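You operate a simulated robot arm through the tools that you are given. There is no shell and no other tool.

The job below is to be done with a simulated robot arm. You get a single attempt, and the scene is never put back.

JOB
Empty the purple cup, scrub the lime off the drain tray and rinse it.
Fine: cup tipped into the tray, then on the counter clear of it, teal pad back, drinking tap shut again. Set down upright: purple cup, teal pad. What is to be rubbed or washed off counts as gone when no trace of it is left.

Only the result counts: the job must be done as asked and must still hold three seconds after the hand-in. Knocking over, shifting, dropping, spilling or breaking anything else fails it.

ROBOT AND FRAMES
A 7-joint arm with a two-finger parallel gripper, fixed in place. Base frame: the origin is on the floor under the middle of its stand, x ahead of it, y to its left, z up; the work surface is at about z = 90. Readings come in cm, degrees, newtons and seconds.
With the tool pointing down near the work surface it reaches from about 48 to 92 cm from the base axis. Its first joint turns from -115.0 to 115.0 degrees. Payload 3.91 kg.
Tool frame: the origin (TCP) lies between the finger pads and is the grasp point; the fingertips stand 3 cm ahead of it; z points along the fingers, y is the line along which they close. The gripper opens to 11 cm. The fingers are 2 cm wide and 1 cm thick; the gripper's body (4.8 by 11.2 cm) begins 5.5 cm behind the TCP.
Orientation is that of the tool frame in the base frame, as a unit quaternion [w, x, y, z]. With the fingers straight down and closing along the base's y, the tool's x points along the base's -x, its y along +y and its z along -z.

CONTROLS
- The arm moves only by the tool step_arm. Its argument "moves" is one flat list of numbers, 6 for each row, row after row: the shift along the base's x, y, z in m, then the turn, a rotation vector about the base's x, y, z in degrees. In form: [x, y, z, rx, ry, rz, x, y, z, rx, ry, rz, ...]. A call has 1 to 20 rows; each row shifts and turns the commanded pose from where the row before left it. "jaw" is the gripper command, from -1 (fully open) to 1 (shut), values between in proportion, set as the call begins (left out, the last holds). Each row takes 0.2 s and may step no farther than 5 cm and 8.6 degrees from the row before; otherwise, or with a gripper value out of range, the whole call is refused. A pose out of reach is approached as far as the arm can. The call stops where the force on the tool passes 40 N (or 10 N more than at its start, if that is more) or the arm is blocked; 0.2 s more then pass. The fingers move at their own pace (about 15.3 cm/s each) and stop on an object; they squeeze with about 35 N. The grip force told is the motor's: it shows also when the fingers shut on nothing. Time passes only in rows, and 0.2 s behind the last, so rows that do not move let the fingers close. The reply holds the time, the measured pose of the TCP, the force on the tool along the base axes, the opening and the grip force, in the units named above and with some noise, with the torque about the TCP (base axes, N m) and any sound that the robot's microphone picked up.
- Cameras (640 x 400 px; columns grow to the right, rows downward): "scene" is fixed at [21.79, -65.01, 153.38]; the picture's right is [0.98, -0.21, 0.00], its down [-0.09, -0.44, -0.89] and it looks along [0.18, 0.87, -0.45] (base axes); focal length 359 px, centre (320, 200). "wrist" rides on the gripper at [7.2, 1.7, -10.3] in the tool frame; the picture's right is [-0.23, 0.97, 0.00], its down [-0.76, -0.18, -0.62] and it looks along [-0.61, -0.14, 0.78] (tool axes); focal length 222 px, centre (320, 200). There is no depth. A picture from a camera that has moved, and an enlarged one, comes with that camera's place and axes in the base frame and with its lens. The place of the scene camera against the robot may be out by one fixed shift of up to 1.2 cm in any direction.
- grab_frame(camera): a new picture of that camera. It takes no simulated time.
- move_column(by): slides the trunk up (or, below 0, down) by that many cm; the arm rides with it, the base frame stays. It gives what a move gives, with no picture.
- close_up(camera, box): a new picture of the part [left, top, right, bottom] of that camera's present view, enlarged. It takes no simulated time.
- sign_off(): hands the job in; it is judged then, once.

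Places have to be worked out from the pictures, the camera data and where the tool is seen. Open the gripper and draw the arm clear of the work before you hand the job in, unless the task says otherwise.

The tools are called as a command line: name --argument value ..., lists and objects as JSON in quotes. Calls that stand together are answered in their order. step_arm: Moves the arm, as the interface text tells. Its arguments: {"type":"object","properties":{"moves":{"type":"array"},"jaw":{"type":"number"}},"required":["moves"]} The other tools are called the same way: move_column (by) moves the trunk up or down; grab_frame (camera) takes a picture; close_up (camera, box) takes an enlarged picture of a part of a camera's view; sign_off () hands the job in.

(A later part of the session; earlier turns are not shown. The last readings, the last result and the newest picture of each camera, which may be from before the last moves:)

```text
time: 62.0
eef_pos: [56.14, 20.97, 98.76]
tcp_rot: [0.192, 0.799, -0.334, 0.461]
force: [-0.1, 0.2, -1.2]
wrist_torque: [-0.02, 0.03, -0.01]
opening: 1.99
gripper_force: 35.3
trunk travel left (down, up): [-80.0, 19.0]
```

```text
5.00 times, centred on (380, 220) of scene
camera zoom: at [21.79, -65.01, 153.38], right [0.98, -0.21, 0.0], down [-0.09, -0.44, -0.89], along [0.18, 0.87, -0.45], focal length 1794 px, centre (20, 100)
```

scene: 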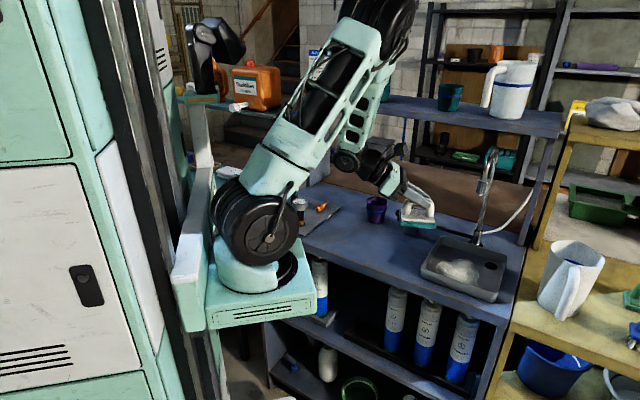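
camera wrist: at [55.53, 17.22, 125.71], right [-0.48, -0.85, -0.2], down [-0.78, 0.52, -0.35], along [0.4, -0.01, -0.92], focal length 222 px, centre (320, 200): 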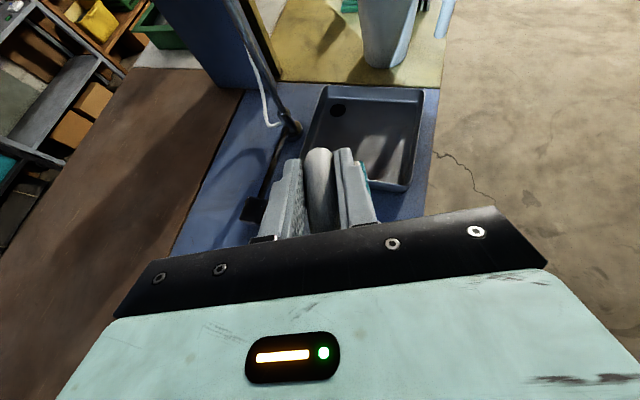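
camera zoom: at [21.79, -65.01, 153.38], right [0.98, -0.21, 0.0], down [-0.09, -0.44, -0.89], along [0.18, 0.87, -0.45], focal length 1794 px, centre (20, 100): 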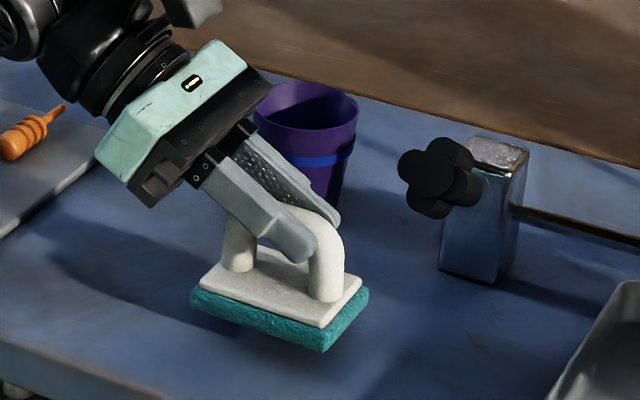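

The pad is level about 2 cm above the counter. I'll lower it in small steps and watch for contact.

step_arm --moves '[0, 0, -0.005, 0, 0, 0, 0, 0, -0.005, 0, 0, 0, 0, 0, -0.004, 0, 0, 0, 0, 0, 0, 0, 0, 0]'

step_arm --moves '[0, 0, -0.002, 0, 0, 0, 0, 0, -0.002, 0, 0, 0, 0, 0, 0, 0, 0, 0]'

```text
time: 63.0
eef_pos: [56.22, 20.91, 97.24]
tcp_rot: [0.191, 0.8, -0.334, 0.461]
force: [0.0, 0.9, -0.5]
wrist_torque: [0.01, 0.01, -0.02]
opening: 2.01
gripper_force: 34.9
trunk travel left (down, up): [-80.0, 19.0]
```

```text
time: 63.8
eef_pos: [56.27, 20.85, 96.91]
tcp_rot: [0.192, 0.8, -0.334, 0.461]
force: [-0.2, 0.7, -0.6]
wrist_torque: [-0.02, 0.0, 0.03]
opening: 2.0
gripper_force: 35.3
trunk travel left (down, up): [-80.0, 19.0]
```

step_arm --moves '[0, 0, -0.0015, 0, 0, 0, 0, 0, -0.0015, 0, 0, 0, 0, 0, 0, 0, 0, 0]'

```text
time: 64.6
eef_pos: [56.24, 20.87, 96.8]
tcp_rot: [0.192, 0.799, -0.334, 0.463]
force: [-1.5, -0.7, 17.3]
wrist_torque: [0.18, 0.2, 0.01]
opening: 2.03
gripper_force: 35.3
trunk travel left (down, up): [-80.0, 19.0]
```

The pad touched down at z 96.8, the same height as before. I'll ease up 1 mm and open the jaws only to 5 cm to stay clear of the knob.

step_arm --moves '[0, 0, 0.001, 0, 0, 0, 0, 0, 0, 0, 0, 0]'

step_arm --moves '[0, 0, 0, 0, 0, 0, 0, 0, 0, 0, 0, 0, 0, 0, 0, 0, 0, 0]' --jaw 0.1

close_up --camera "scene" --box '[330, 180, 430, 260]'

close_up --camera "wrist" --box '[220, 110, 420, 260]'

```text
time: 65.2
eef_pos: [56.28, 20.87, 96.8]
tcp_rot: [0.192, 0.799, -0.334, 0.462]
force: [-1.6, 2.4, 17.7]
wrist_torque: [-0.07, -0.17, -0.02]
opening: 2.01
gripper_force: 35.0
trunk travel left (down, up): [-80.0, 19.0]
```

```text
time: 66.0
eef_pos: [56.14, 20.81, 96.74]
tcp_rot: [0.191, 0.8, -0.333, 0.461]
force: [0.2, -0.1, 0.4]
wrist_torque: [0.0, -0.02, -0.02]
opening: 4.95
gripper_force: 0.1
trunk travel left (down, up): [-80.0, 19.0]
```

```text
5.00 times, centred on (380, 220) of scene
camera zoom: at [21.79, -65.01, 153.38], right [0.98, -0.21, 0.0], down [-0.09, -0.44, -0.89], along [0.18, 0.87, -0.45], focal length 1794 px, centre (20, 100)
```

zoom: 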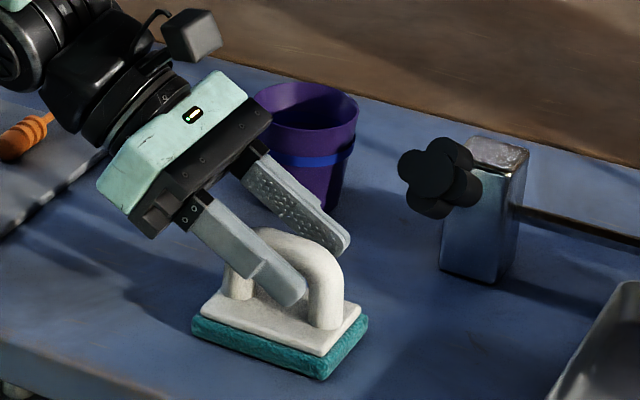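

```text
2.67 times, centred on (320, 185) of wrist
camera zoom: at [51.32, 23.44, 108.05], right [-0.77, -0.6, -0.2], down [-0.52, 0.78, -0.35], along [0.36, -0.16, -0.92], focal length 592 px, centre (320, 240)
```

zoom: 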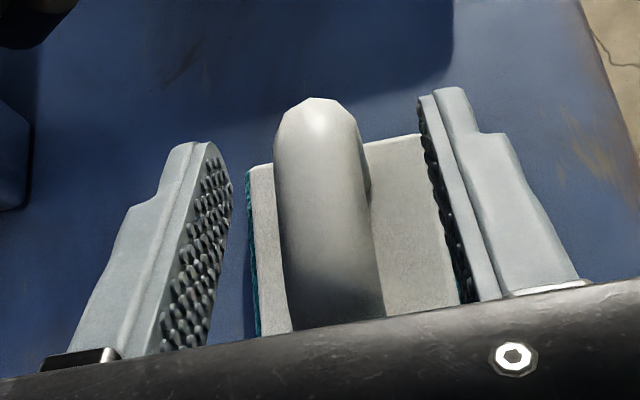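

The pad stands on its old spot to within a few millimetres. I'll lift the open hand straight up, clear of the handle.

step_arm --moves '[0, 0, 0.02, 0, 0, 0, 0, 0, 0.03, 0, 0, 0, 0, 0, 0.04, 0, 0, 0, 0, 0, 0.04, 0, 0, 0, 0, 0, 0.03, 0, 0, 0]'

grab_frame --camera "wrist"

close_up --camera "scene" --box '[330, 160, 450, 260]'

```text
time: 67.2
eef_pos: [56.26, 20.9, 112.83]
tcp_rot: [0.191, 0.8, -0.333, 0.461]
force: [0.2, 0.1, 0.2]
wrist_torque: [-0.02, 0.05, -0.02]
opening: 4.94
gripper_force: 0.1
trunk travel left (down, up): [-80.0, 19.0]
```

```text
taken
camera wrist: at [51.43, 23.45, 124.19], right [-0.77, -0.6, -0.2], down [-0.52, 0.78, -0.35], along [0.36, -0.16, -0.92], focal length 222 px, centre (320, 200)
```

wrist: 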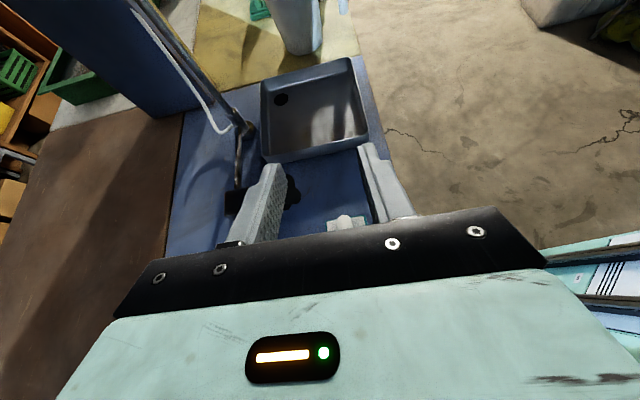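

```text
4.00 times, centred on (390, 210) of scene
camera zoom: at [21.79, -65.01, 153.38], right [0.98, -0.21, 0.0], down [-0.09, -0.44, -0.89], along [0.18, 0.87, -0.45], focal length 1435 px, centre (40, 160)
```

zoom: 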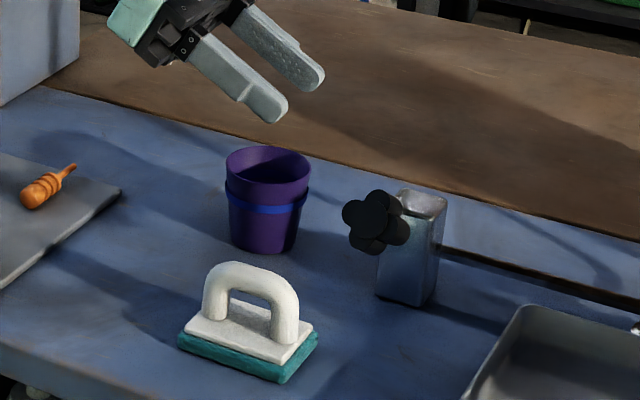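

The pad is standing where it was, and the cup is fine. Next comes the valve. I'll close the jaws and shift toward the bench front to get an unobstructed view of the knob.

step_arm --moves '[-0.015, -0.015, 0, 0, 0, 0, -0.015, -0.015, 0, 0, 0, 0, 0, 0, 0, 0, 0, 0]' --jaw 1

grab_frame --camera "wrist"

close_up --camera "wrist" --box '[200, 130, 320, 230]'

```text
time: 68.0
eef_pos: [53.19, 17.95, 112.73]
tcp_rot: [0.191, 0.8, -0.333, 0.462]
force: [0.3, -0.1, -0.5]
wrist_torque: [-0.01, -0.02, 0.02]
opening: 0.0
gripper_force: 35.1
trunk travel left (down, up): [-80.0, 19.0]
```

```text
taken
camera wrist: at [48.29, 20.54, 124.11], right [-0.77, -0.6, -0.2], down [-0.52, 0.78, -0.35], along [0.36, -0.16, -0.92], focal length 222 px, centre (320, 200)
```

wrist: 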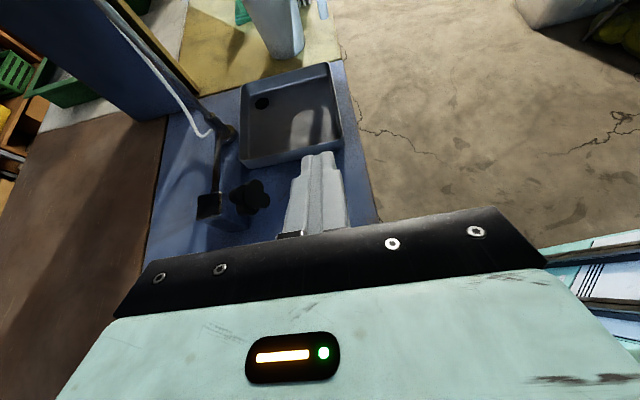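

```text
4.00 times, centred on (260, 180) of wrist
camera zoom: at [48.29, 20.54, 124.11], right [-0.77, -0.6, -0.2], down [-0.52, 0.78, -0.35], along [0.36, -0.16, -0.92], focal length 888 px, centre (560, 280)
```

zoom: 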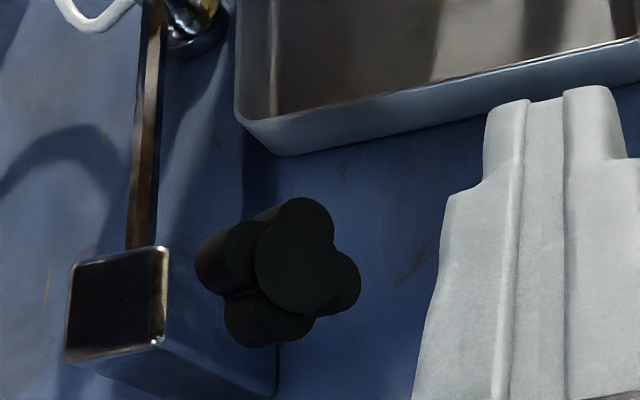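

Triangulating from three views puts the knob's cap centre at about (65.1, 20.6, 100.0) and the pillar top at about z 97.6. I'll zoom in more to judge the tilt of the knob's axis.

close_up --camera "wrist" --box '[225, 165, 285, 225]'

close_up --camera "scene" --box '[388, 195, 438, 235]'

```text
6.67 times, centred on (255, 195) of wrist
camera zoom: at [48.29, 20.54, 124.11], right [-0.77, -0.6, -0.2], down [-0.52, 0.78, -0.35], along [0.36, -0.16, -0.92], focal length 1481 px, centre (753, 233)
```

zoom: 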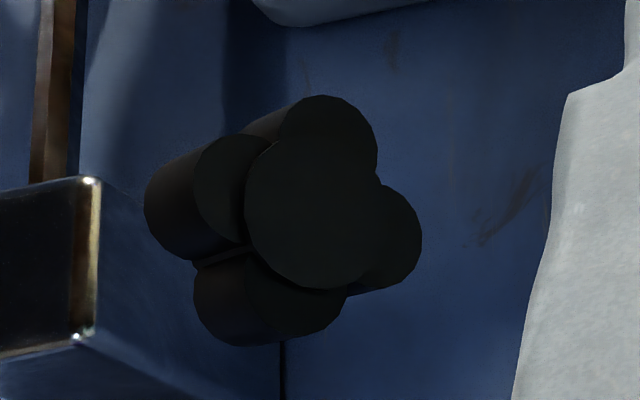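

```text
10.00 times, centred on (413, 215) of scene
camera zoom: at [21.79, -65.01, 153.38], right [0.98, -0.21, 0.0], down [-0.09, -0.44, -0.89], along [0.18, 0.87, -0.45], focal length 3588 px, centre (-610, 50)
```

zoom: 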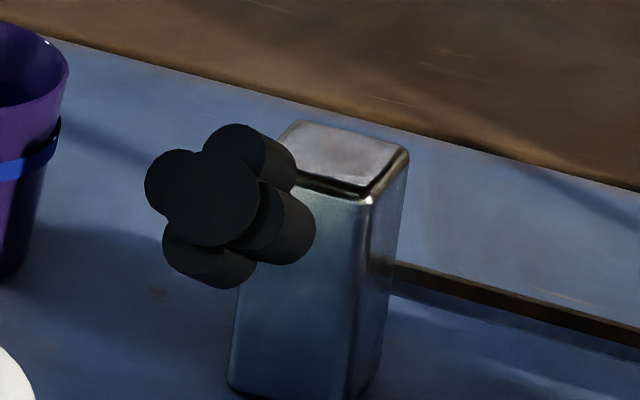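

The knob axis tilts up about 33° and points toward azimuth about 40° going in. The lobes sit near up, right, down and left. I'll turn the tool in free air to heading 40°, 33° down, rolled so the fingers will close across the 45° line between lobes, with the jaws opened to 8 cm.

step_arm --moves '[0.007, -0.0027, 0.002, 5.333, 0.078, 5.722, 0.007, -0.0027, 0.002, 5.333, 0.078, 5.722, 0.007, -0.0027, 0.002, 5.333, 0.078, 5.722, 0.007, -0.0027, 0.002, 5.333, 0.078, 5.722, 0.007, -0.0027, 0.002, 5.333, 0.078, 5.722, 0.007, -0.0027, 0.002, 5.333, 0.078, 5.722, 0.007, -0.0027, 0.002, 5.333, 0.078, 5.722, 0.007, -0.0027, 0.002, 5.333, 0.078, 5.722, 0.007, -0.0027, 0.002, 5.333, 0.078, 5.722, 0, 0, 0, 0, 0, 0]' --jaw -0.4545

grab_frame --camera "scene"

grab_frame --camera "wrist"

```text
time: 70.2
eef_pos: [58.94, 15.53, 112.94]
tcp_rot: [-0.316, 0.885, -0.121, 0.321]
force: [-0.2, -0.6, 0.1]
wrist_torque: [0.05, -0.01, 0.03]
opening: 8.02
gripper_force: 0.0
out of reach, approached as far as the arm can: row 9
trunk travel left (down, up): [-80.0, 19.0]
```

```text
taken
```

scene: 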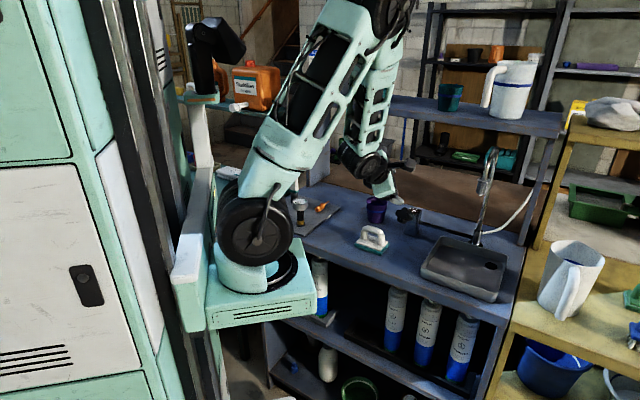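

```text
taken
camera wrist: at [57.81, 6.38, 121.52], right [-0.18, -0.66, -0.73], down [-0.98, 0.15, 0.11], along [0.04, 0.74, -0.67], focal length 222 px, centre (320, 200)
```

wrist: 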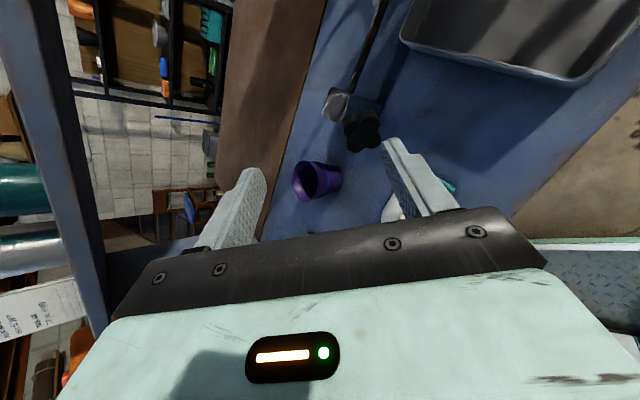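

The arm holds this posture with a normal elbow, about 4° short of the request, which is close enough to the knob axis. I'll use this new viewpoint to refine the knob's position.

close_up --camera "wrist" --box '[310, 80, 410, 170]'

close_up --camera "scene" --box '[340, 150, 450, 250]'

```text
4.44 times, centred on (360, 125) of wrist
camera zoom: at [57.81, 6.38, 121.52], right [-0.18, -0.66, -0.73], down [-0.98, 0.15, 0.11], along [0.04, 0.74, -0.67], focal length 987 px, centre (142, 533)
```

zoom: 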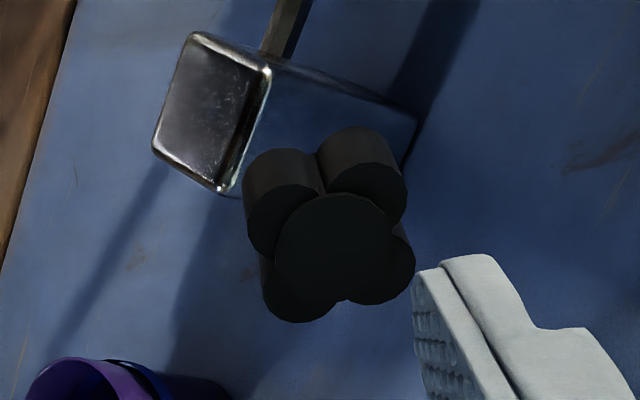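

```text
4.00 times, centred on (395, 200) of scene
camera zoom: at [21.79, -65.01, 153.38], right [0.98, -0.21, 0.0], down [-0.09, -0.44, -0.89], along [0.18, 0.87, -0.45], focal length 1435 px, centre (20, 200)
```

zoom: 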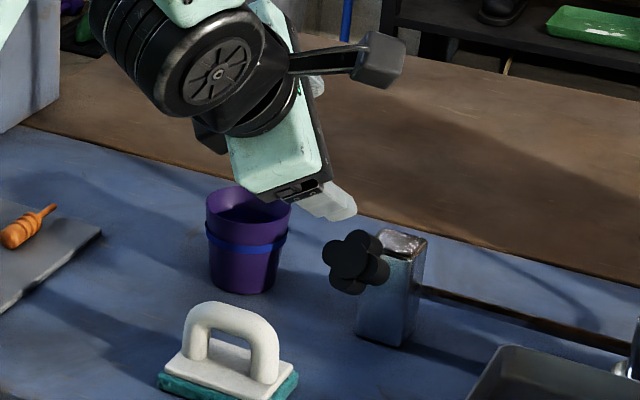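

From here the lobes sit about 45° off the closing axis, as I wanted, and the cap centre comes out at (65.1, 20.8, 100). I'll move to a stand-off 7 cm out along the tool axis.

step_arm --moves '[0.007, 0.007, -0.03, 0, 0, 0, 0.007, 0.007, -0.03, 0, 0, 0, 0.0056, 0.007, -0.03, 0, 0, 0, 0, 0, 0, 0, 0, 0]'

grab_frame --camera "wrist"

close_up --camera "scene" --box '[340, 150, 450, 250]'

```text
time: 71.2
eef_pos: [60.78, 17.7, 103.72]
tcp_rot: [-0.315, 0.885, -0.121, 0.322]
force: [-1.3, 0.5, -0.3]
wrist_torque: [0.0, 0.03, 0.0]
opening: 7.99
gripper_force: 0.0
trunk travel left (down, up): [-80.0, 19.0]
```

```text
taken
camera wrist: at [59.73, 8.5, 112.34], right [-0.18, -0.66, -0.73], down [-0.98, 0.16, 0.11], along [0.04, 0.74, -0.67], focal length 222 px, centre (320, 200)
```

wrist: 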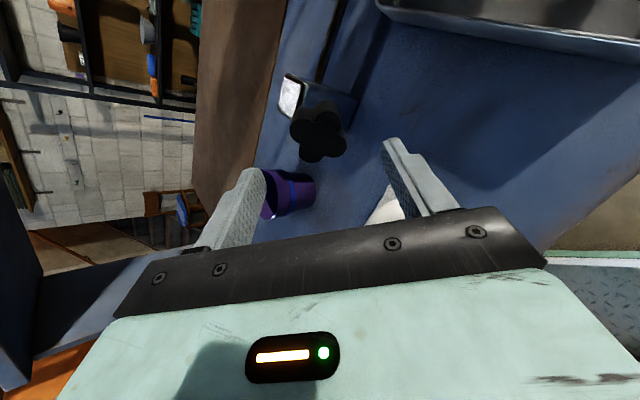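

```text
4.00 times, centred on (395, 200) of scene
camera zoom: at [21.79, -65.01, 153.38], right [0.98, -0.21, 0.0], down [-0.09, -0.44, -0.89], along [0.18, 0.87, -0.45], focal length 1435 px, centre (20, 200)
```

zoom: 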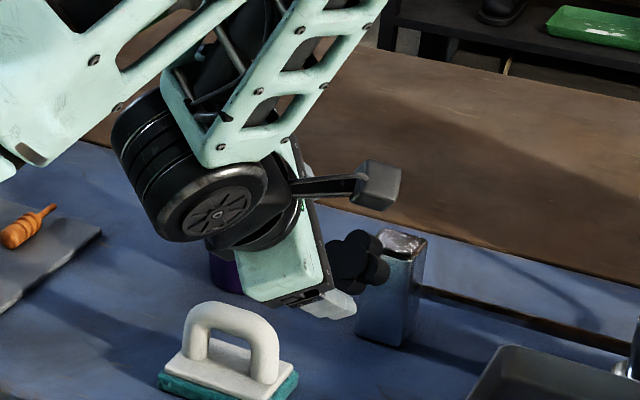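

The knob sits centred between the open fingers. I'll advance along the tool axis in small steps until the fingers surround it.

step_arm --moves '[0.0124, 0.0085, -0.0105, 0, 0, 0, 0.0124, 0.0085, -0.0105, 0, 0, 0, 0, 0, 0, 0, 0, 0]'

grab_frame --camera "wrist"

close_up --camera "scene" --box '[370, 180, 440, 250]'

```text
time: 72.0
eef_pos: [63.36, 19.56, 101.77]
tcp_rot: [-0.313, 0.885, -0.122, 0.323]
force: [0.6, -0.2, -0.4]
wrist_torque: [0.01, 0.01, 0.02]
opening: 8.01
gripper_force: 0.1
trunk travel left (down, up): [-80.0, 19.0]
```

```text
taken
camera wrist: at [62.21, 10.34, 110.3], right [-0.18, -0.66, -0.73], down [-0.98, 0.16, 0.11], along [0.04, 0.74, -0.67], focal length 222 px, centre (320, 200)
```

wrist: 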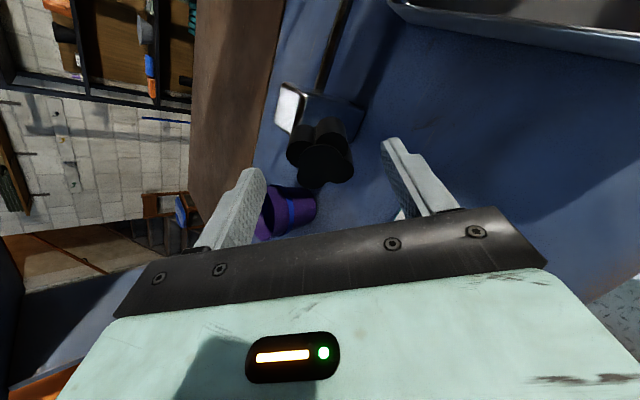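

```text
5.71 times, centred on (405, 215) of scene
camera zoom: at [21.79, -65.01, 153.38], right [0.98, -0.21, 0.0], down [-0.09, -0.44, -0.89], along [0.18, 0.87, -0.45], focal length 2051 px, centre (-166, 114)
```

zoom: 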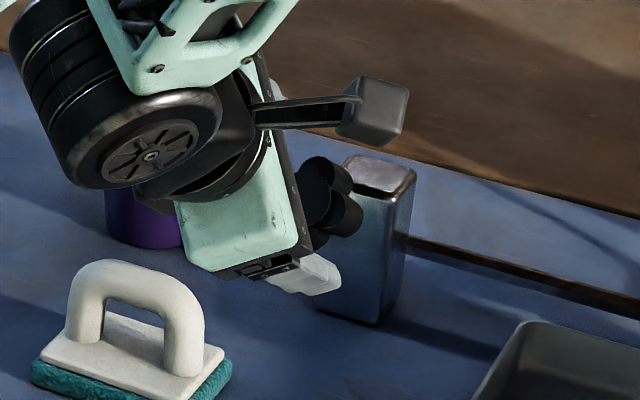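

The cap stays centred. I'll advance the last 3 cm so the fingers reach past the lobes.

step_arm --moves '[0.0107, 0.0068, -0.0105, 0, 0, 0, 0.0107, 0.0068, -0.0105, 0, 0, 0, 0, 0, 0, 0, 0, 0]'

grab_frame --camera "wrist"

close_up --camera "scene" --box '[370, 180, 440, 250]'

```text
time: 72.8
eef_pos: [65.5, 20.81, 99.62]
tcp_rot: [-0.315, 0.885, -0.12, 0.322]
force: [-0.8, -0.1, 0.8]
wrist_torque: [0.01, -0.02, -0.02]
opening: 8.02
gripper_force: 0.1
trunk travel left (down, up): [-80.0, 19.0]
```

```text
taken
camera wrist: at [64.41, 11.6, 108.26], right [-0.18, -0.66, -0.73], down [-0.98, 0.16, 0.11], along [0.04, 0.74, -0.67], focal length 222 px, centre (320, 200)
```

wrist: 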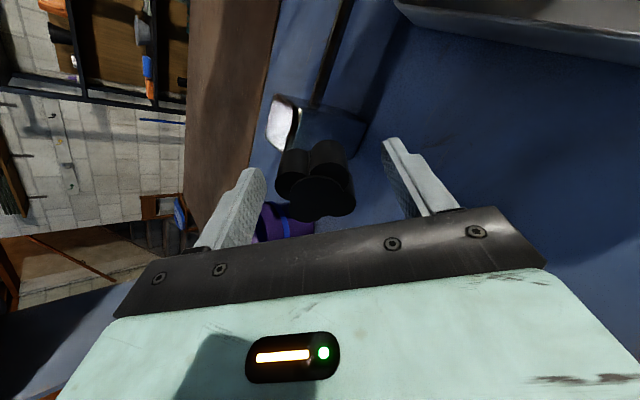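

```text
5.71 times, centred on (405, 215) of scene
camera zoom: at [21.79, -65.01, 153.38], right [0.98, -0.21, 0.0], down [-0.09, -0.44, -0.89], along [0.18, 0.87, -0.45], focal length 2051 px, centre (-166, 114)
```

zoom: 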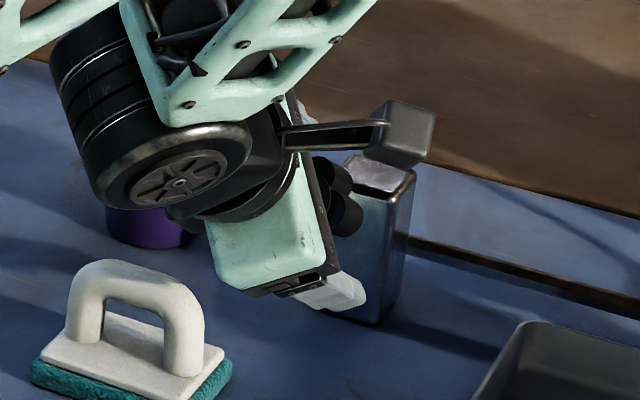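

The grasp point projects right onto the cap and both fingers flank the lobes. I'll close on the knob.

step_arm --moves '[0, 0, 0, 0, 0, 0, 0, 0, 0, 0, 0, 0, 0, 0, 0, 0, 0, 0]' --jaw 1

grab_frame --camera "wrist"

close_up --camera "scene" --box '[370, 140, 510, 280]'

```text
time: 73.6
eef_pos: [65.4, 20.96, 99.86]
tcp_rot: [-0.316, 0.884, -0.119, 0.322]
force: [5.1, 9.9, 8.7]
wrist_torque: [-0.73, 0.76, -0.38]
opening: 4.81
gripper_force: 45.2
trunk travel left (down, up): [-80.0, 19.0]
```

```text
taken
camera wrist: at [64.41, 11.7, 108.33], right [-0.18, -0.66, -0.73], down [-0.98, 0.15, 0.11], along [0.04, 0.74, -0.67], focal length 222 px, centre (320, 200)
```

wrist: 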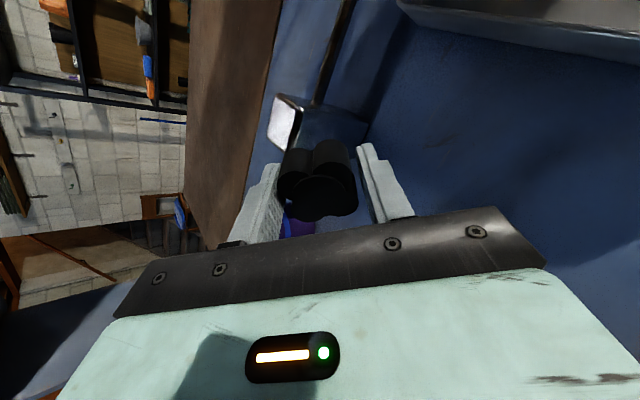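

```text
2.86 times, centred on (440, 210) of scene
camera zoom: at [21.79, -65.01, 153.38], right [0.98, -0.21, 0.0], down [-0.09, -0.44, -0.89], along [0.18, 0.87, -0.45], focal length 1025 px, centre (-23, 171)
```

zoom: 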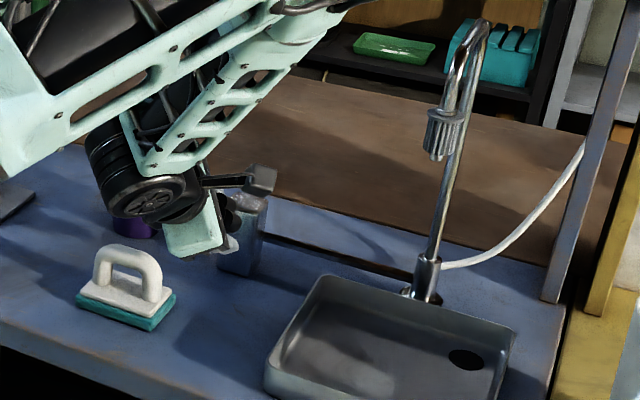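

I have the knob at an opening of 4.8 cm, with a 14 N side load from slight off-centring. I'll shift the hand about 2.5 mm along the closing line to relax it.

step_arm --moves '[0, 0.002, 0.0016, 0, 0, 0, 0, 0, 0, 0, 0, 0]'

```text
time: 74.2
eef_pos: [65.59, 20.89, 99.78]
tcp_rot: [-0.315, 0.885, -0.121, 0.321]
force: [3.8, 5.5, -1.1]
wrist_torque: [-0.81, -0.23, -1.12]
opening: 4.79
gripper_force: 45.2
trunk travel left (down, up): [-80.0, 19.0]
```

The load has dropped. I'll turn the knob counter-clockwise a little (about minus the tool axis) and watch torque and water.

step_arm --moves '[0, 0, 0, -2.58, -1.93, 2.38, 0, 0, 0, -2.58, -1.93, 2.38, 0, 0, 0, -2.58, -1.93, 2.38]'

close_up --camera "wrist" --box '[220, 110, 420, 250]'

close_up --camera "scene" --box '[370, 140, 530, 310]'

```text
time: 75.0
eef_pos: [65.5, 20.96, 99.77]
tcp_rot: [-0.278, 0.893, -0.028, 0.353]
force: [6.9, 2.4, -7.2]
wrist_torque: [-1.03, 0.84, -0.74]
opening: 4.85
gripper_force: 44.9
trunk travel left (down, up): [-80.0, 19.0]
```

```text
2.86 times, centred on (320, 180) of wrist
camera zoom: at [64.55, 12.81, 109.43], right [-0.03, -0.77, -0.64], down [-1.0, 0.04, 0.0], along [0.03, 0.64, -0.77], focal length 635 px, centre (320, 257)
```

zoom: 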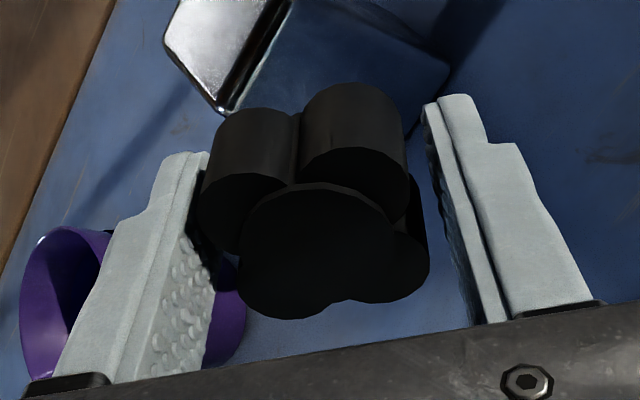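

```text
2.35 times, centred on (450, 225) of scene
camera zoom: at [21.79, -65.01, 153.38], right [0.98, -0.21, 0.0], down [-0.09, -0.44, -0.89], along [0.18, 0.87, -0.45], focal length 844 px, centre (14, 141)
```

zoom: 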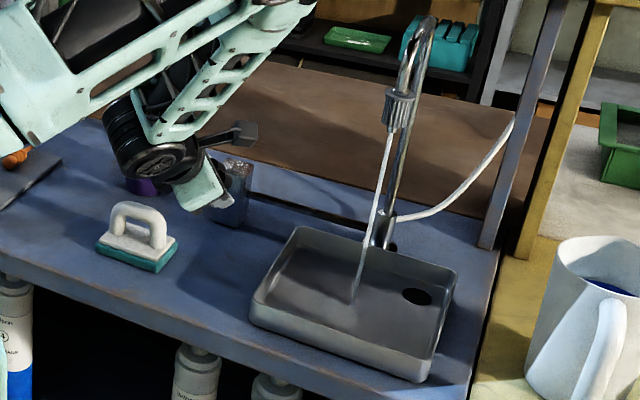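

Water is already running in a thin stream into the tray centre after 12°. I'll open a little more and let it run, watching how the water spreads.

step_arm --moves '[0, 0, 0, -2.58, -1.93, 2.38, 0, 0, 0, -2.58, -1.93, 2.38, 0, 0, 0, 0, 0, 0, 0, 0, 0, 0, 0, 0, 0, 0, 0, 0, 0, 0, 0, 0, 0, 0, 0, 0, 0, 0, 0, 0, 0, 0, 0, 0, 0, 0, 0, 0, 0, 0, 0, 0, 0, 0]'

close_up --camera "scene" --box '[400, 140, 530, 310]'

close_up --camera "scene" --box '[410, 230, 520, 310]'

```text
time: 77.0
eef_pos: [65.45, 20.94, 99.89]
tcp_rot: [-0.254, 0.893, 0.034, 0.371]
force: [3.5, -12.2, -18.3]
wrist_torque: [-0.72, -0.13, -1.14]
opening: 4.88
gripper_force: 44.5
trunk travel left (down, up): [-80.0, 19.0]
```

```text
2.35 times, centred on (465, 225) of scene
camera zoom: at [21.79, -65.01, 153.38], right [0.98, -0.21, 0.0], down [-0.09, -0.44, -0.89], along [0.18, 0.87, -0.45], focal length 844 px, centre (-21, 141)
```

zoom: 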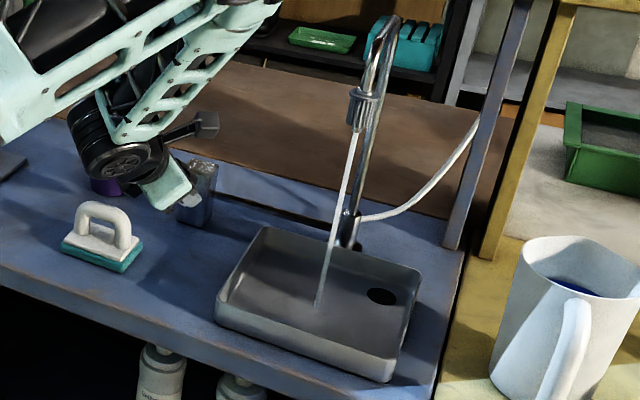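

```text
5.00 times, centred on (465, 270) of scene
camera zoom: at [21.79, -65.01, 153.38], right [0.98, -0.21, 0.0], down [-0.09, -0.44, -0.89], along [0.18, 0.87, -0.45], focal length 1794 px, centre (-405, -150)
```

zoom: 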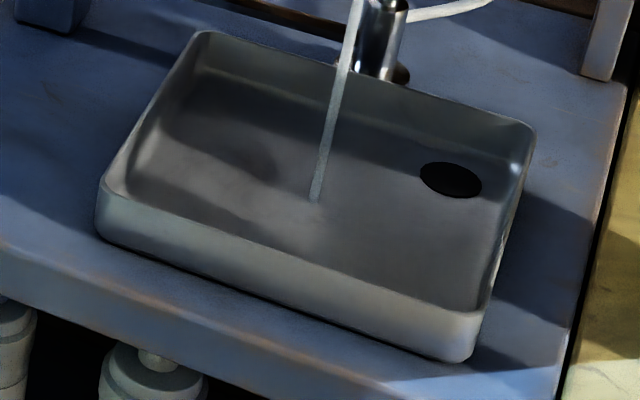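

The stream lands in the tray centre with no visible splashing. I'll hold the tap open and let it rinse for several seconds.

step_arm --moves '[0, 0, 0, 0, 0, 0, 0, 0, 0, 0, 0, 0, 0, 0, 0, 0, 0, 0, 0, 0, 0, 0, 0, 0, 0, 0, 0, 0, 0, 0, 0, 0, 0, 0, 0, 0, 0, 0, 0, 0, 0, 0, 0, 0, 0, 0, 0, 0, 0, 0, 0, 0, 0, 0, 0, 0, 0, 0, 0, 0, 0, 0, 0, 0, 0, 0, 0, 0, 0, 0, 0, 0, 0, 0, 0, 0, 0, 0, 0, 0, 0, 0, 0, 0, 0, 0, 0, 0, 0, 0, 0, 0, 0, 0, 0, 0, 0, 0, 0, 0, 0, 0, 0, 0, 0, 0, 0, 0, 0, 0, 0, 0, 0, 0, 0, 0, 0, 0, 0, 0]'

close_up --camera "scene" --box '[410, 230, 520, 310]'

grab_frame --camera "wrist"

```text
time: 81.2
eef_pos: [65.4, 20.8, 99.82]
tcp_rot: [-0.254, 0.893, 0.035, 0.371]
force: [0.5, -13.5, -19.7]
wrist_torque: [-0.73, 0.28, -0.82]
opening: 4.88
gripper_force: 44.8
trunk travel left (down, up): [-80.0, 19.0]
```

```text
5.00 times, centred on (465, 270) of scene
camera zoom: at [21.79, -65.01, 153.38], right [0.98, -0.21, 0.0], down [-0.09, -0.44, -0.89], along [0.18, 0.87, -0.45], focal length 1794 px, centre (-405, -150)
```

zoom: 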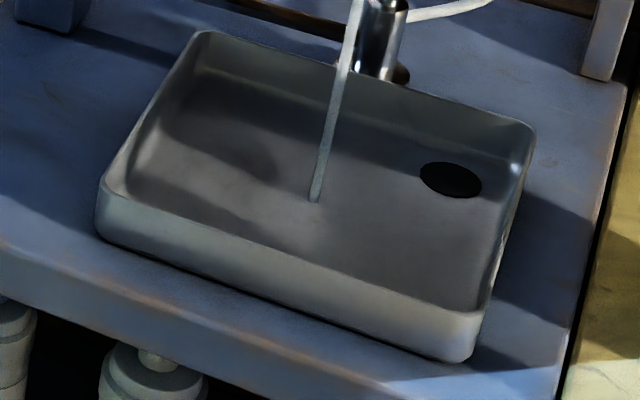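

```text
taken
camera wrist: at [64.51, 13.6, 110.07], right [0.08, -0.82, -0.57], down [-1.0, -0.05, -0.07], along [0.03, 0.57, -0.82], focal length 222 px, centre (320, 200)
```

wrist: 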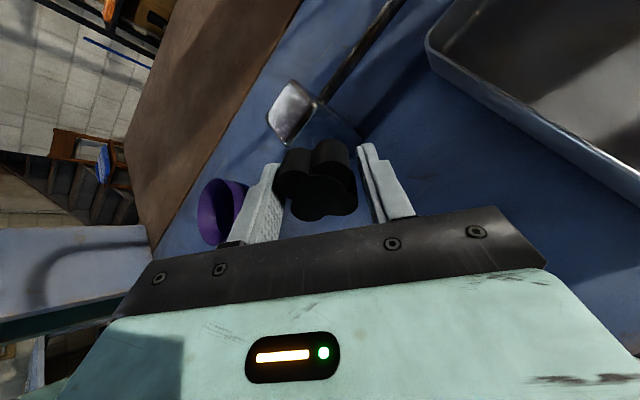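

The tray looks clean under the running water. I'll let it rinse a few seconds longer.

step_arm --moves '[0, 0, 0, 0, 0, 0, 0, 0, 0, 0, 0, 0, 0, 0, 0, 0, 0, 0, 0, 0, 0, 0, 0, 0, 0, 0, 0, 0, 0, 0, 0, 0, 0, 0, 0, 0, 0, 0, 0, 0, 0, 0, 0, 0, 0, 0, 0, 0, 0, 0, 0, 0, 0, 0, 0, 0, 0, 0, 0, 0, 0, 0, 0, 0, 0, 0, 0, 0, 0, 0, 0, 0, 0, 0, 0, 0, 0, 0, 0, 0, 0, 0, 0, 0, 0, 0, 0, 0, 0, 0, 0, 0, 0, 0, 0, 0, 0, 0, 0, 0, 0, 0, 0, 0, 0, 0, 0, 0, 0, 0, 0, 0, 0, 0, 0, 0, 0, 0, 0, 0]'

close_up --camera "wrist" --box '[400, 0, 640, 190]'

close_up --camera "scene" --box '[370, 140, 530, 310]'

```text
time: 85.4
eef_pos: [65.4, 20.86, 99.84]
tcp_rot: [-0.255, 0.892, 0.035, 0.371]
force: [1.0, -14.1, -19.3]
wrist_torque: [-0.77, 0.25, -0.82]
opening: 4.87
gripper_force: 44.8
trunk travel left (down, up): [-80.0, 19.0]
```

```text
2.11 times, centred on (520, 95) of wrist
camera zoom: at [64.51, 13.59, 110.08], right [0.08, -0.82, -0.57], down [-1.0, -0.05, -0.07], along [0.03, 0.57, -0.82], focal length 468 px, centre (-101, 421)
```

zoom: 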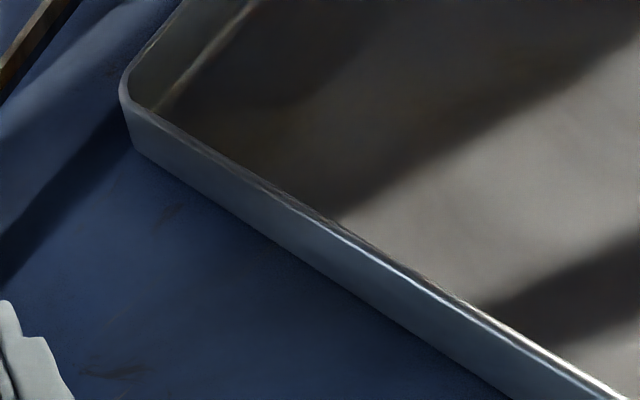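

```text
2.35 times, centred on (450, 225) of scene
camera zoom: at [21.79, -65.01, 153.38], right [0.98, -0.21, 0.0], down [-0.09, -0.44, -0.89], along [0.18, 0.87, -0.45], focal length 844 px, centre (14, 141)
```

zoom: 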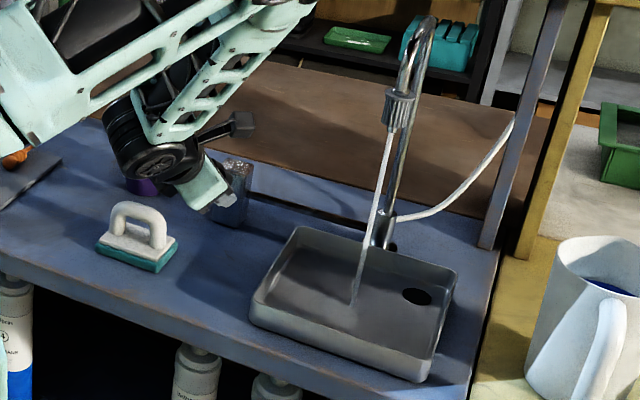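

The tray is clean and rinsing well after about 10 s. I'll relax the side load by yielding a few millimetres, then let it run a little longer with slightly more flow.

step_arm --moves '[0, -0.002, -0.003, 0, 0, 0, 0, 0, 0, 0, 0, 0]'

step_arm --moves '[0, 0, 0, -2.58, -1.93, 2.38, 0, 0, 0, -2.58, -1.93, 2.38, 0, 0, 0, 0, 0, 0]'

close_up --camera "scene" --box '[370, 140, 530, 310]'

```text
time: 86.0
eef_pos: [65.5, 20.85, 99.8]
tcp_rot: [-0.255, 0.891, 0.036, 0.375]
force: [0.0, -8.7, 9.1]
wrist_torque: [-0.82, 1.22, -0.22]
opening: 4.84
gripper_force: 44.9
trunk travel left (down, up): [-80.0, 19.0]
```

```text
time: 86.8
eef_pos: [65.55, 20.79, 99.87]
tcp_rot: [-0.229, 0.886, 0.097, 0.39]
force: [1.2, -2.5, 25.8]
wrist_torque: [-0.68, 0.48, -0.52]
opening: 4.9
gripper_force: 44.4
trunk travel left (down, up): [-80.0, 19.0]
```

```text
2.35 times, centred on (450, 225) of scene
camera zoom: at [21.79, -65.01, 153.38], right [0.98, -0.21, 0.0], down [-0.09, -0.44, -0.89], along [0.18, 0.87, -0.45], focal length 844 px, centre (14, 141)
```

zoom: 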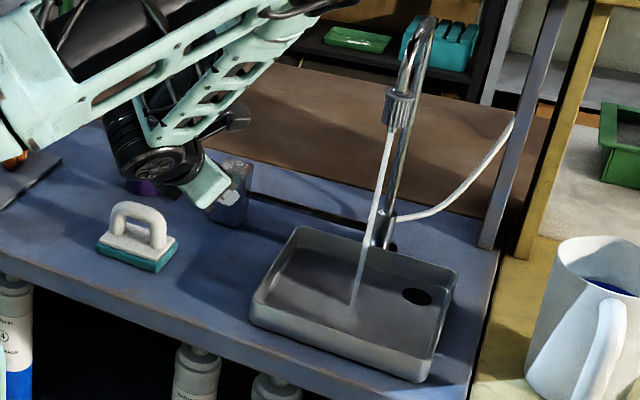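

Flow is steady and the side load is now upward, 26 N. I'll yield upward 2.5 mm and hold for 3 more seconds of rinsing.

step_arm --moves '[0, 0, 0.0025, 0, 0, 0, 0, 0, 0, 0, 0, 0, 0, 0, 0, 0, 0, 0, 0, 0, 0, 0, 0, 0, 0, 0, 0, 0, 0, 0, 0, 0, 0, 0, 0, 0, 0, 0, 0, 0, 0, 0, 0, 0, 0, 0, 0, 0, 0, 0, 0, 0, 0, 0, 0, 0, 0, 0, 0, 0, 0, 0, 0, 0, 0, 0, 0, 0, 0, 0, 0, 0, 0, 0, 0, 0, 0, 0, 0, 0, 0, 0, 0, 0, 0, 0, 0, 0, 0, 0]'

close_up --camera "scene" --box '[410, 230, 520, 310]'

```text
time: 90.0
eef_pos: [65.44, 20.9, 99.67]
tcp_rot: [-0.228, 0.887, 0.097, 0.389]
force: [13.9, 12.0, 3.4]
wrist_torque: [-0.57, -0.02, -0.8]
opening: 4.85
gripper_force: 44.5
trunk travel left (down, up): [-80.0, 19.0]
```

```text
5.00 times, centred on (465, 270) of scene
camera zoom: at [21.79, -65.01, 153.38], right [0.98, -0.21, 0.0], down [-0.09, -0.44, -0.89], along [0.18, 0.87, -0.45], focal length 1794 px, centre (-405, -150)
```

zoom: 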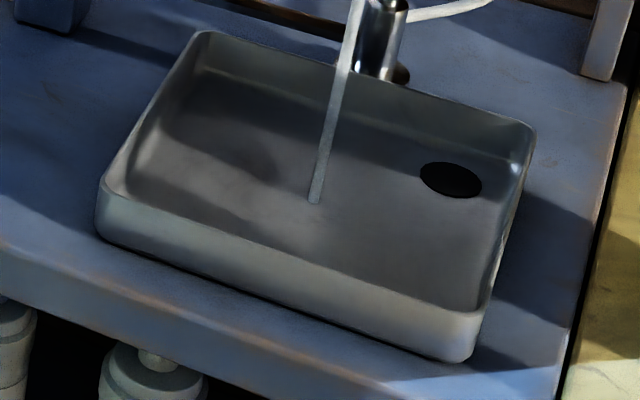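

About 15 s of rinsing is done and the tray is spotless. Now I'll turn the knob back clockwise by the same 28° to shut the tap.

step_arm --moves '[0, 0, 0, 2.58, 1.93, -2.38, 0, 0, 0, 2.58, 1.93, -2.38, 0, 0, 0, 2.58, 1.93, -2.38, 0, 0, 0, 2.58, 1.93, -2.38, 0, 0, 0, 0, 0, 0]'

step_arm --moves '[0, 0, 0, 2.58, 1.93, -2.38, 0, 0, 0, 2.58, 1.93, -2.38, 0, 0, 0, 0, 0, 0]'

close_up --camera "scene" --box '[370, 140, 530, 310]'

close_up --camera "wrist" --box '[220, 110, 420, 250]'

```text
time: 91.2
eef_pos: [65.48, 20.87, 99.75]
tcp_rot: [-0.281, 0.893, -0.027, 0.352]
force: [6.7, 18.2, -0.6]
wrist_torque: [-0.6, -0.05, -0.81]
opening: 4.82
gripper_force: 44.5
trunk travel left (down, up): [-80.0, 19.0]
```

```text
time: 92.0
eef_pos: [65.41, 20.77, 99.67]
tcp_rot: [-0.304, 0.889, -0.09, 0.331]
force: [2.4, 20.4, -2.7]
wrist_torque: [-0.61, 0.54, -0.45]
opening: 4.8
gripper_force: 45.1
trunk travel left (down, up): [-80.0, 19.0]
```

```text
2.35 times, centred on (450, 225) of scene
camera zoom: at [21.79, -65.01, 153.38], right [0.98, -0.21, 0.0], down [-0.09, -0.44, -0.89], along [0.18, 0.87, -0.45], focal length 844 px, centre (14, 141)
```

zoom: 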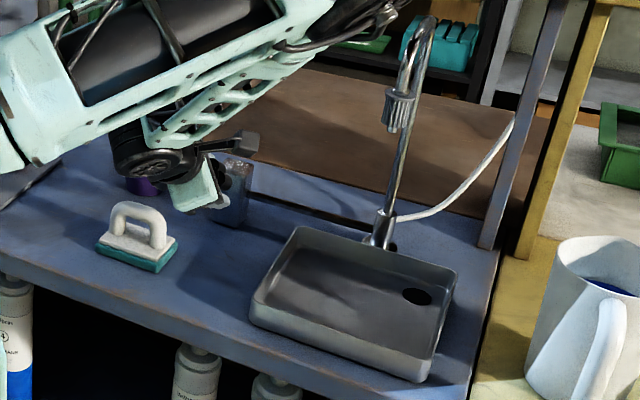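

```text
2.86 times, centred on (320, 180) of wrist
camera zoom: at [64.39, 12.01, 108.76], right [-0.13, -0.7, -0.7], down [-0.99, 0.12, 0.07], along [0.03, 0.71, -0.71], focal length 635 px, centre (320, 257)
```

zoom: 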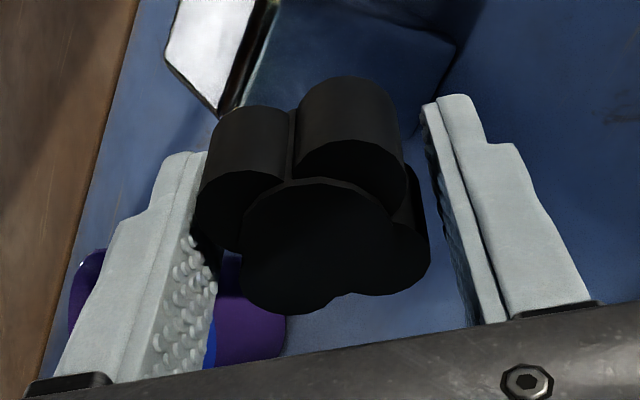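

The stream has stopped with about 4° still to go. I'll finish turning back to the original angle plus a hair, yielding slightly to the side load.

step_arm --moves '[0, 0.0015, 0, 2.58, 1.93, -2.38, 0, 0, 0, 0, 0, 0]'

step_arm --moves '[0, 0, 0, 1.29, 0.965, -1.19, 0, 0, 0, 1.29, 0.965, -1.19, 0, 0, 0, 0, 0, 0]'

close_up --camera "scene" --box '[400, 140, 530, 310]'

```text
time: 92.6
eef_pos: [65.3, 20.85, 99.87]
tcp_rot: [-0.314, 0.885, -0.122, 0.32]
force: [-4.7, 9.5, -0.3]
wrist_torque: [-0.8, 0.37, -0.74]
opening: 4.76
gripper_force: 45.0
trunk travel left (down, up): [-80.0, 19.0]
```

```text
time: 93.4
eef_pos: [65.38, 21.02, 99.82]
tcp_rot: [-0.327, 0.88, -0.152, 0.31]
force: [-6.0, 2.8, 3.7]
wrist_torque: [-0.98, 0.32, -0.4]
opening: 4.77
gripper_force: 45.1
trunk travel left (down, up): [-80.0, 19.0]
```

```text
2.35 times, centred on (465, 225) of scene
camera zoom: at [21.79, -65.01, 153.38], right [0.98, -0.21, 0.0], down [-0.09, -0.44, -0.89], along [0.18, 0.87, -0.45], focal length 844 px, centre (-21, 141)
```

zoom: 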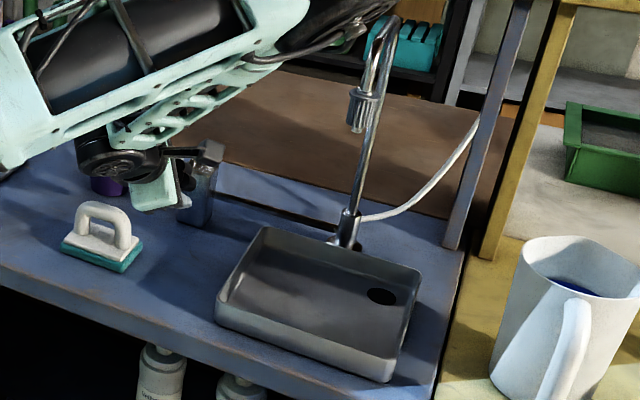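

The water is off and a light resisting torque suggests the closed stop. I'll check the whole arm posture before releasing.

grab_frame --camera "scene"

grab_frame --camera "wrist"

```text
taken
```

scene: 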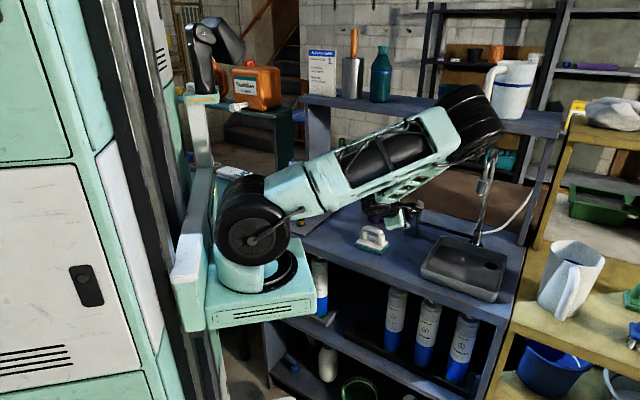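

```text
taken
camera wrist: at [64.17, 11.35, 108.04], right [-0.24, -0.62, -0.75], down [-0.97, 0.19, 0.15], along [0.05, 0.76, -0.64], focal length 222 px, centre (320, 200)
```

wrist: 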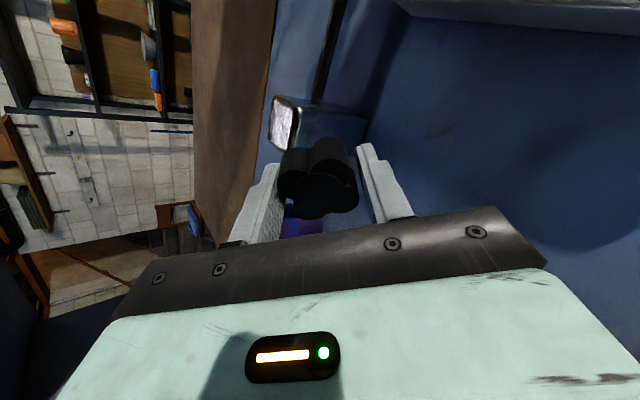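

Water is off. The elbow has swung out to the right but clears the tap. I'll open the jaws to 8 cm to let go of the knob.

step_arm --moves '[0, 0, 0, 0, 0, 0, 0, 0, 0, 0, 0, 0, 0, 0, 0, 0, 0, 0]' --jaw -0.4545

close_up --camera "wrist" --box '[200, 110, 440, 250]'

close_up --camera "scene" --box '[400, 60, 540, 310]'

```text
time: 94.2
eef_pos: [65.46, 20.9, 99.89]
tcp_rot: [-0.325, 0.88, -0.152, 0.311]
force: [0.2, -0.7, -0.5]
wrist_torque: [0.01, 0.02, 0.02]
opening: 7.99
gripper_force: 0.1
trunk travel left (down, up): [-80.0, 19.0]
```

```text
2.67 times, centred on (320, 180) of wrist
camera zoom: at [64.22, 11.35, 108.02], right [-0.24, -0.62, -0.75], down [-0.97, 0.19, 0.15], along [0.05, 0.76, -0.64], focal length 592 px, centre (320, 253)
```

zoom: 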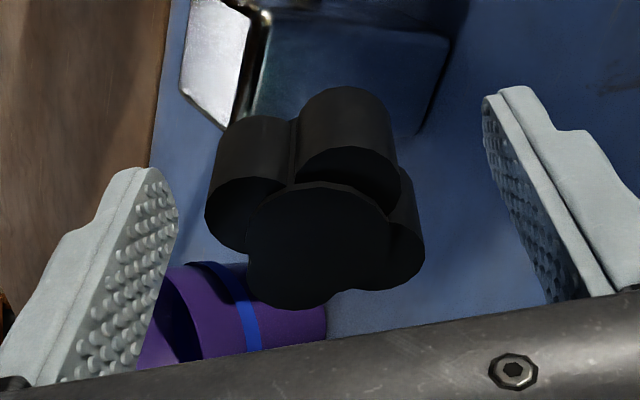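

```text
1.60 times, centred on (470, 185) of scene
camera zoom: at [21.79, -65.01, 153.38], right [0.98, -0.21, 0.0], down [-0.09, -0.44, -0.89], along [0.18, 0.87, -0.45], focal length 574 px, centre (80, 224)
```

zoom: 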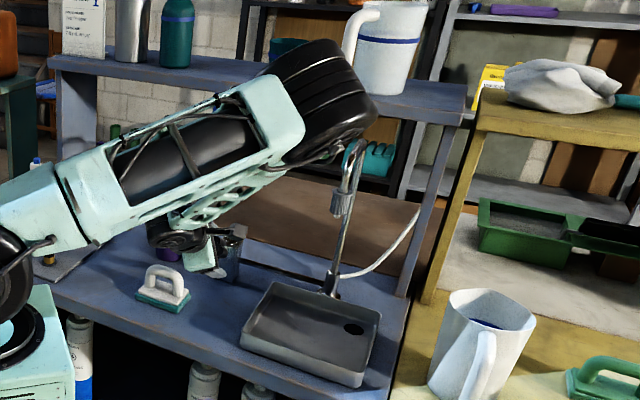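

The knob is free between the open fingers. Rolling counter-clockwise brings the elbow back, and the 8 cm opening clears the lobes, so I'll roll back 32° in place before retreating.

step_arm --moves '[0, 0, 0, -3.87, -2.9, 3.58, 0, 0, 0, -5.16, -3.86, 4.77, 0, 0, 0, -5.16, -3.86, 4.77, 0, 0, 0, -5.16, -3.86, 4.77, 0, 0, 0, 0, 0, 0]'

grab_frame --camera "scene"

grab_frame --camera "wrist"

```text
time: 95.4
eef_pos: [65.45, 20.87, 99.83]
tcp_rot: [-0.234, 0.889, 0.082, 0.385]
force: [1.2, 0.5, 0.6]
wrist_torque: [0.02, 0.01, 0.01]
opening: 8.03
gripper_force: 0.2
trunk travel left (down, up): [-80.0, 19.0]
```

```text
taken
```

scene: 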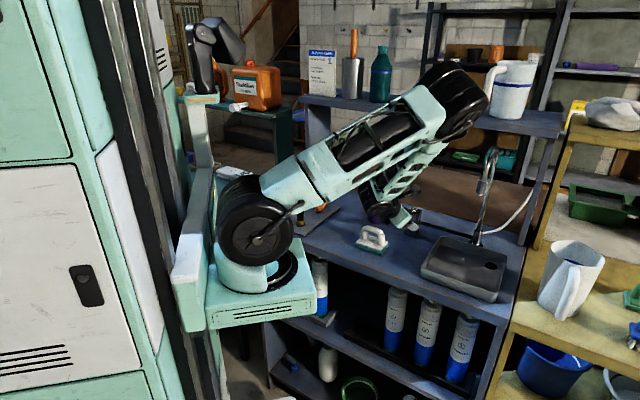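

```text
taken
camera wrist: at [64.37, 14.25, 110.54], right [0.16, -0.85, -0.51], down [-0.99, -0.12, -0.12], along [0.04, 0.52, -0.85], focal length 222 px, centre (320, 200)
```

wrist: 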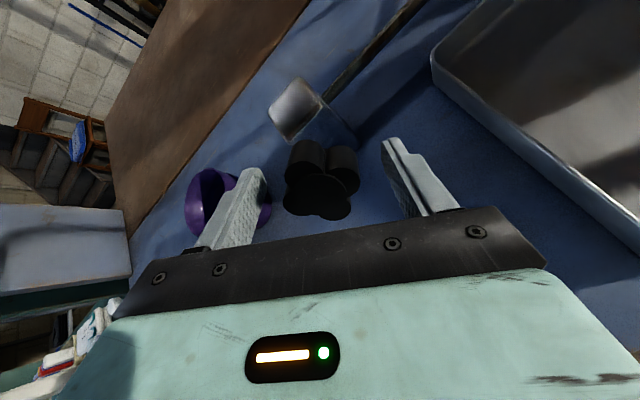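

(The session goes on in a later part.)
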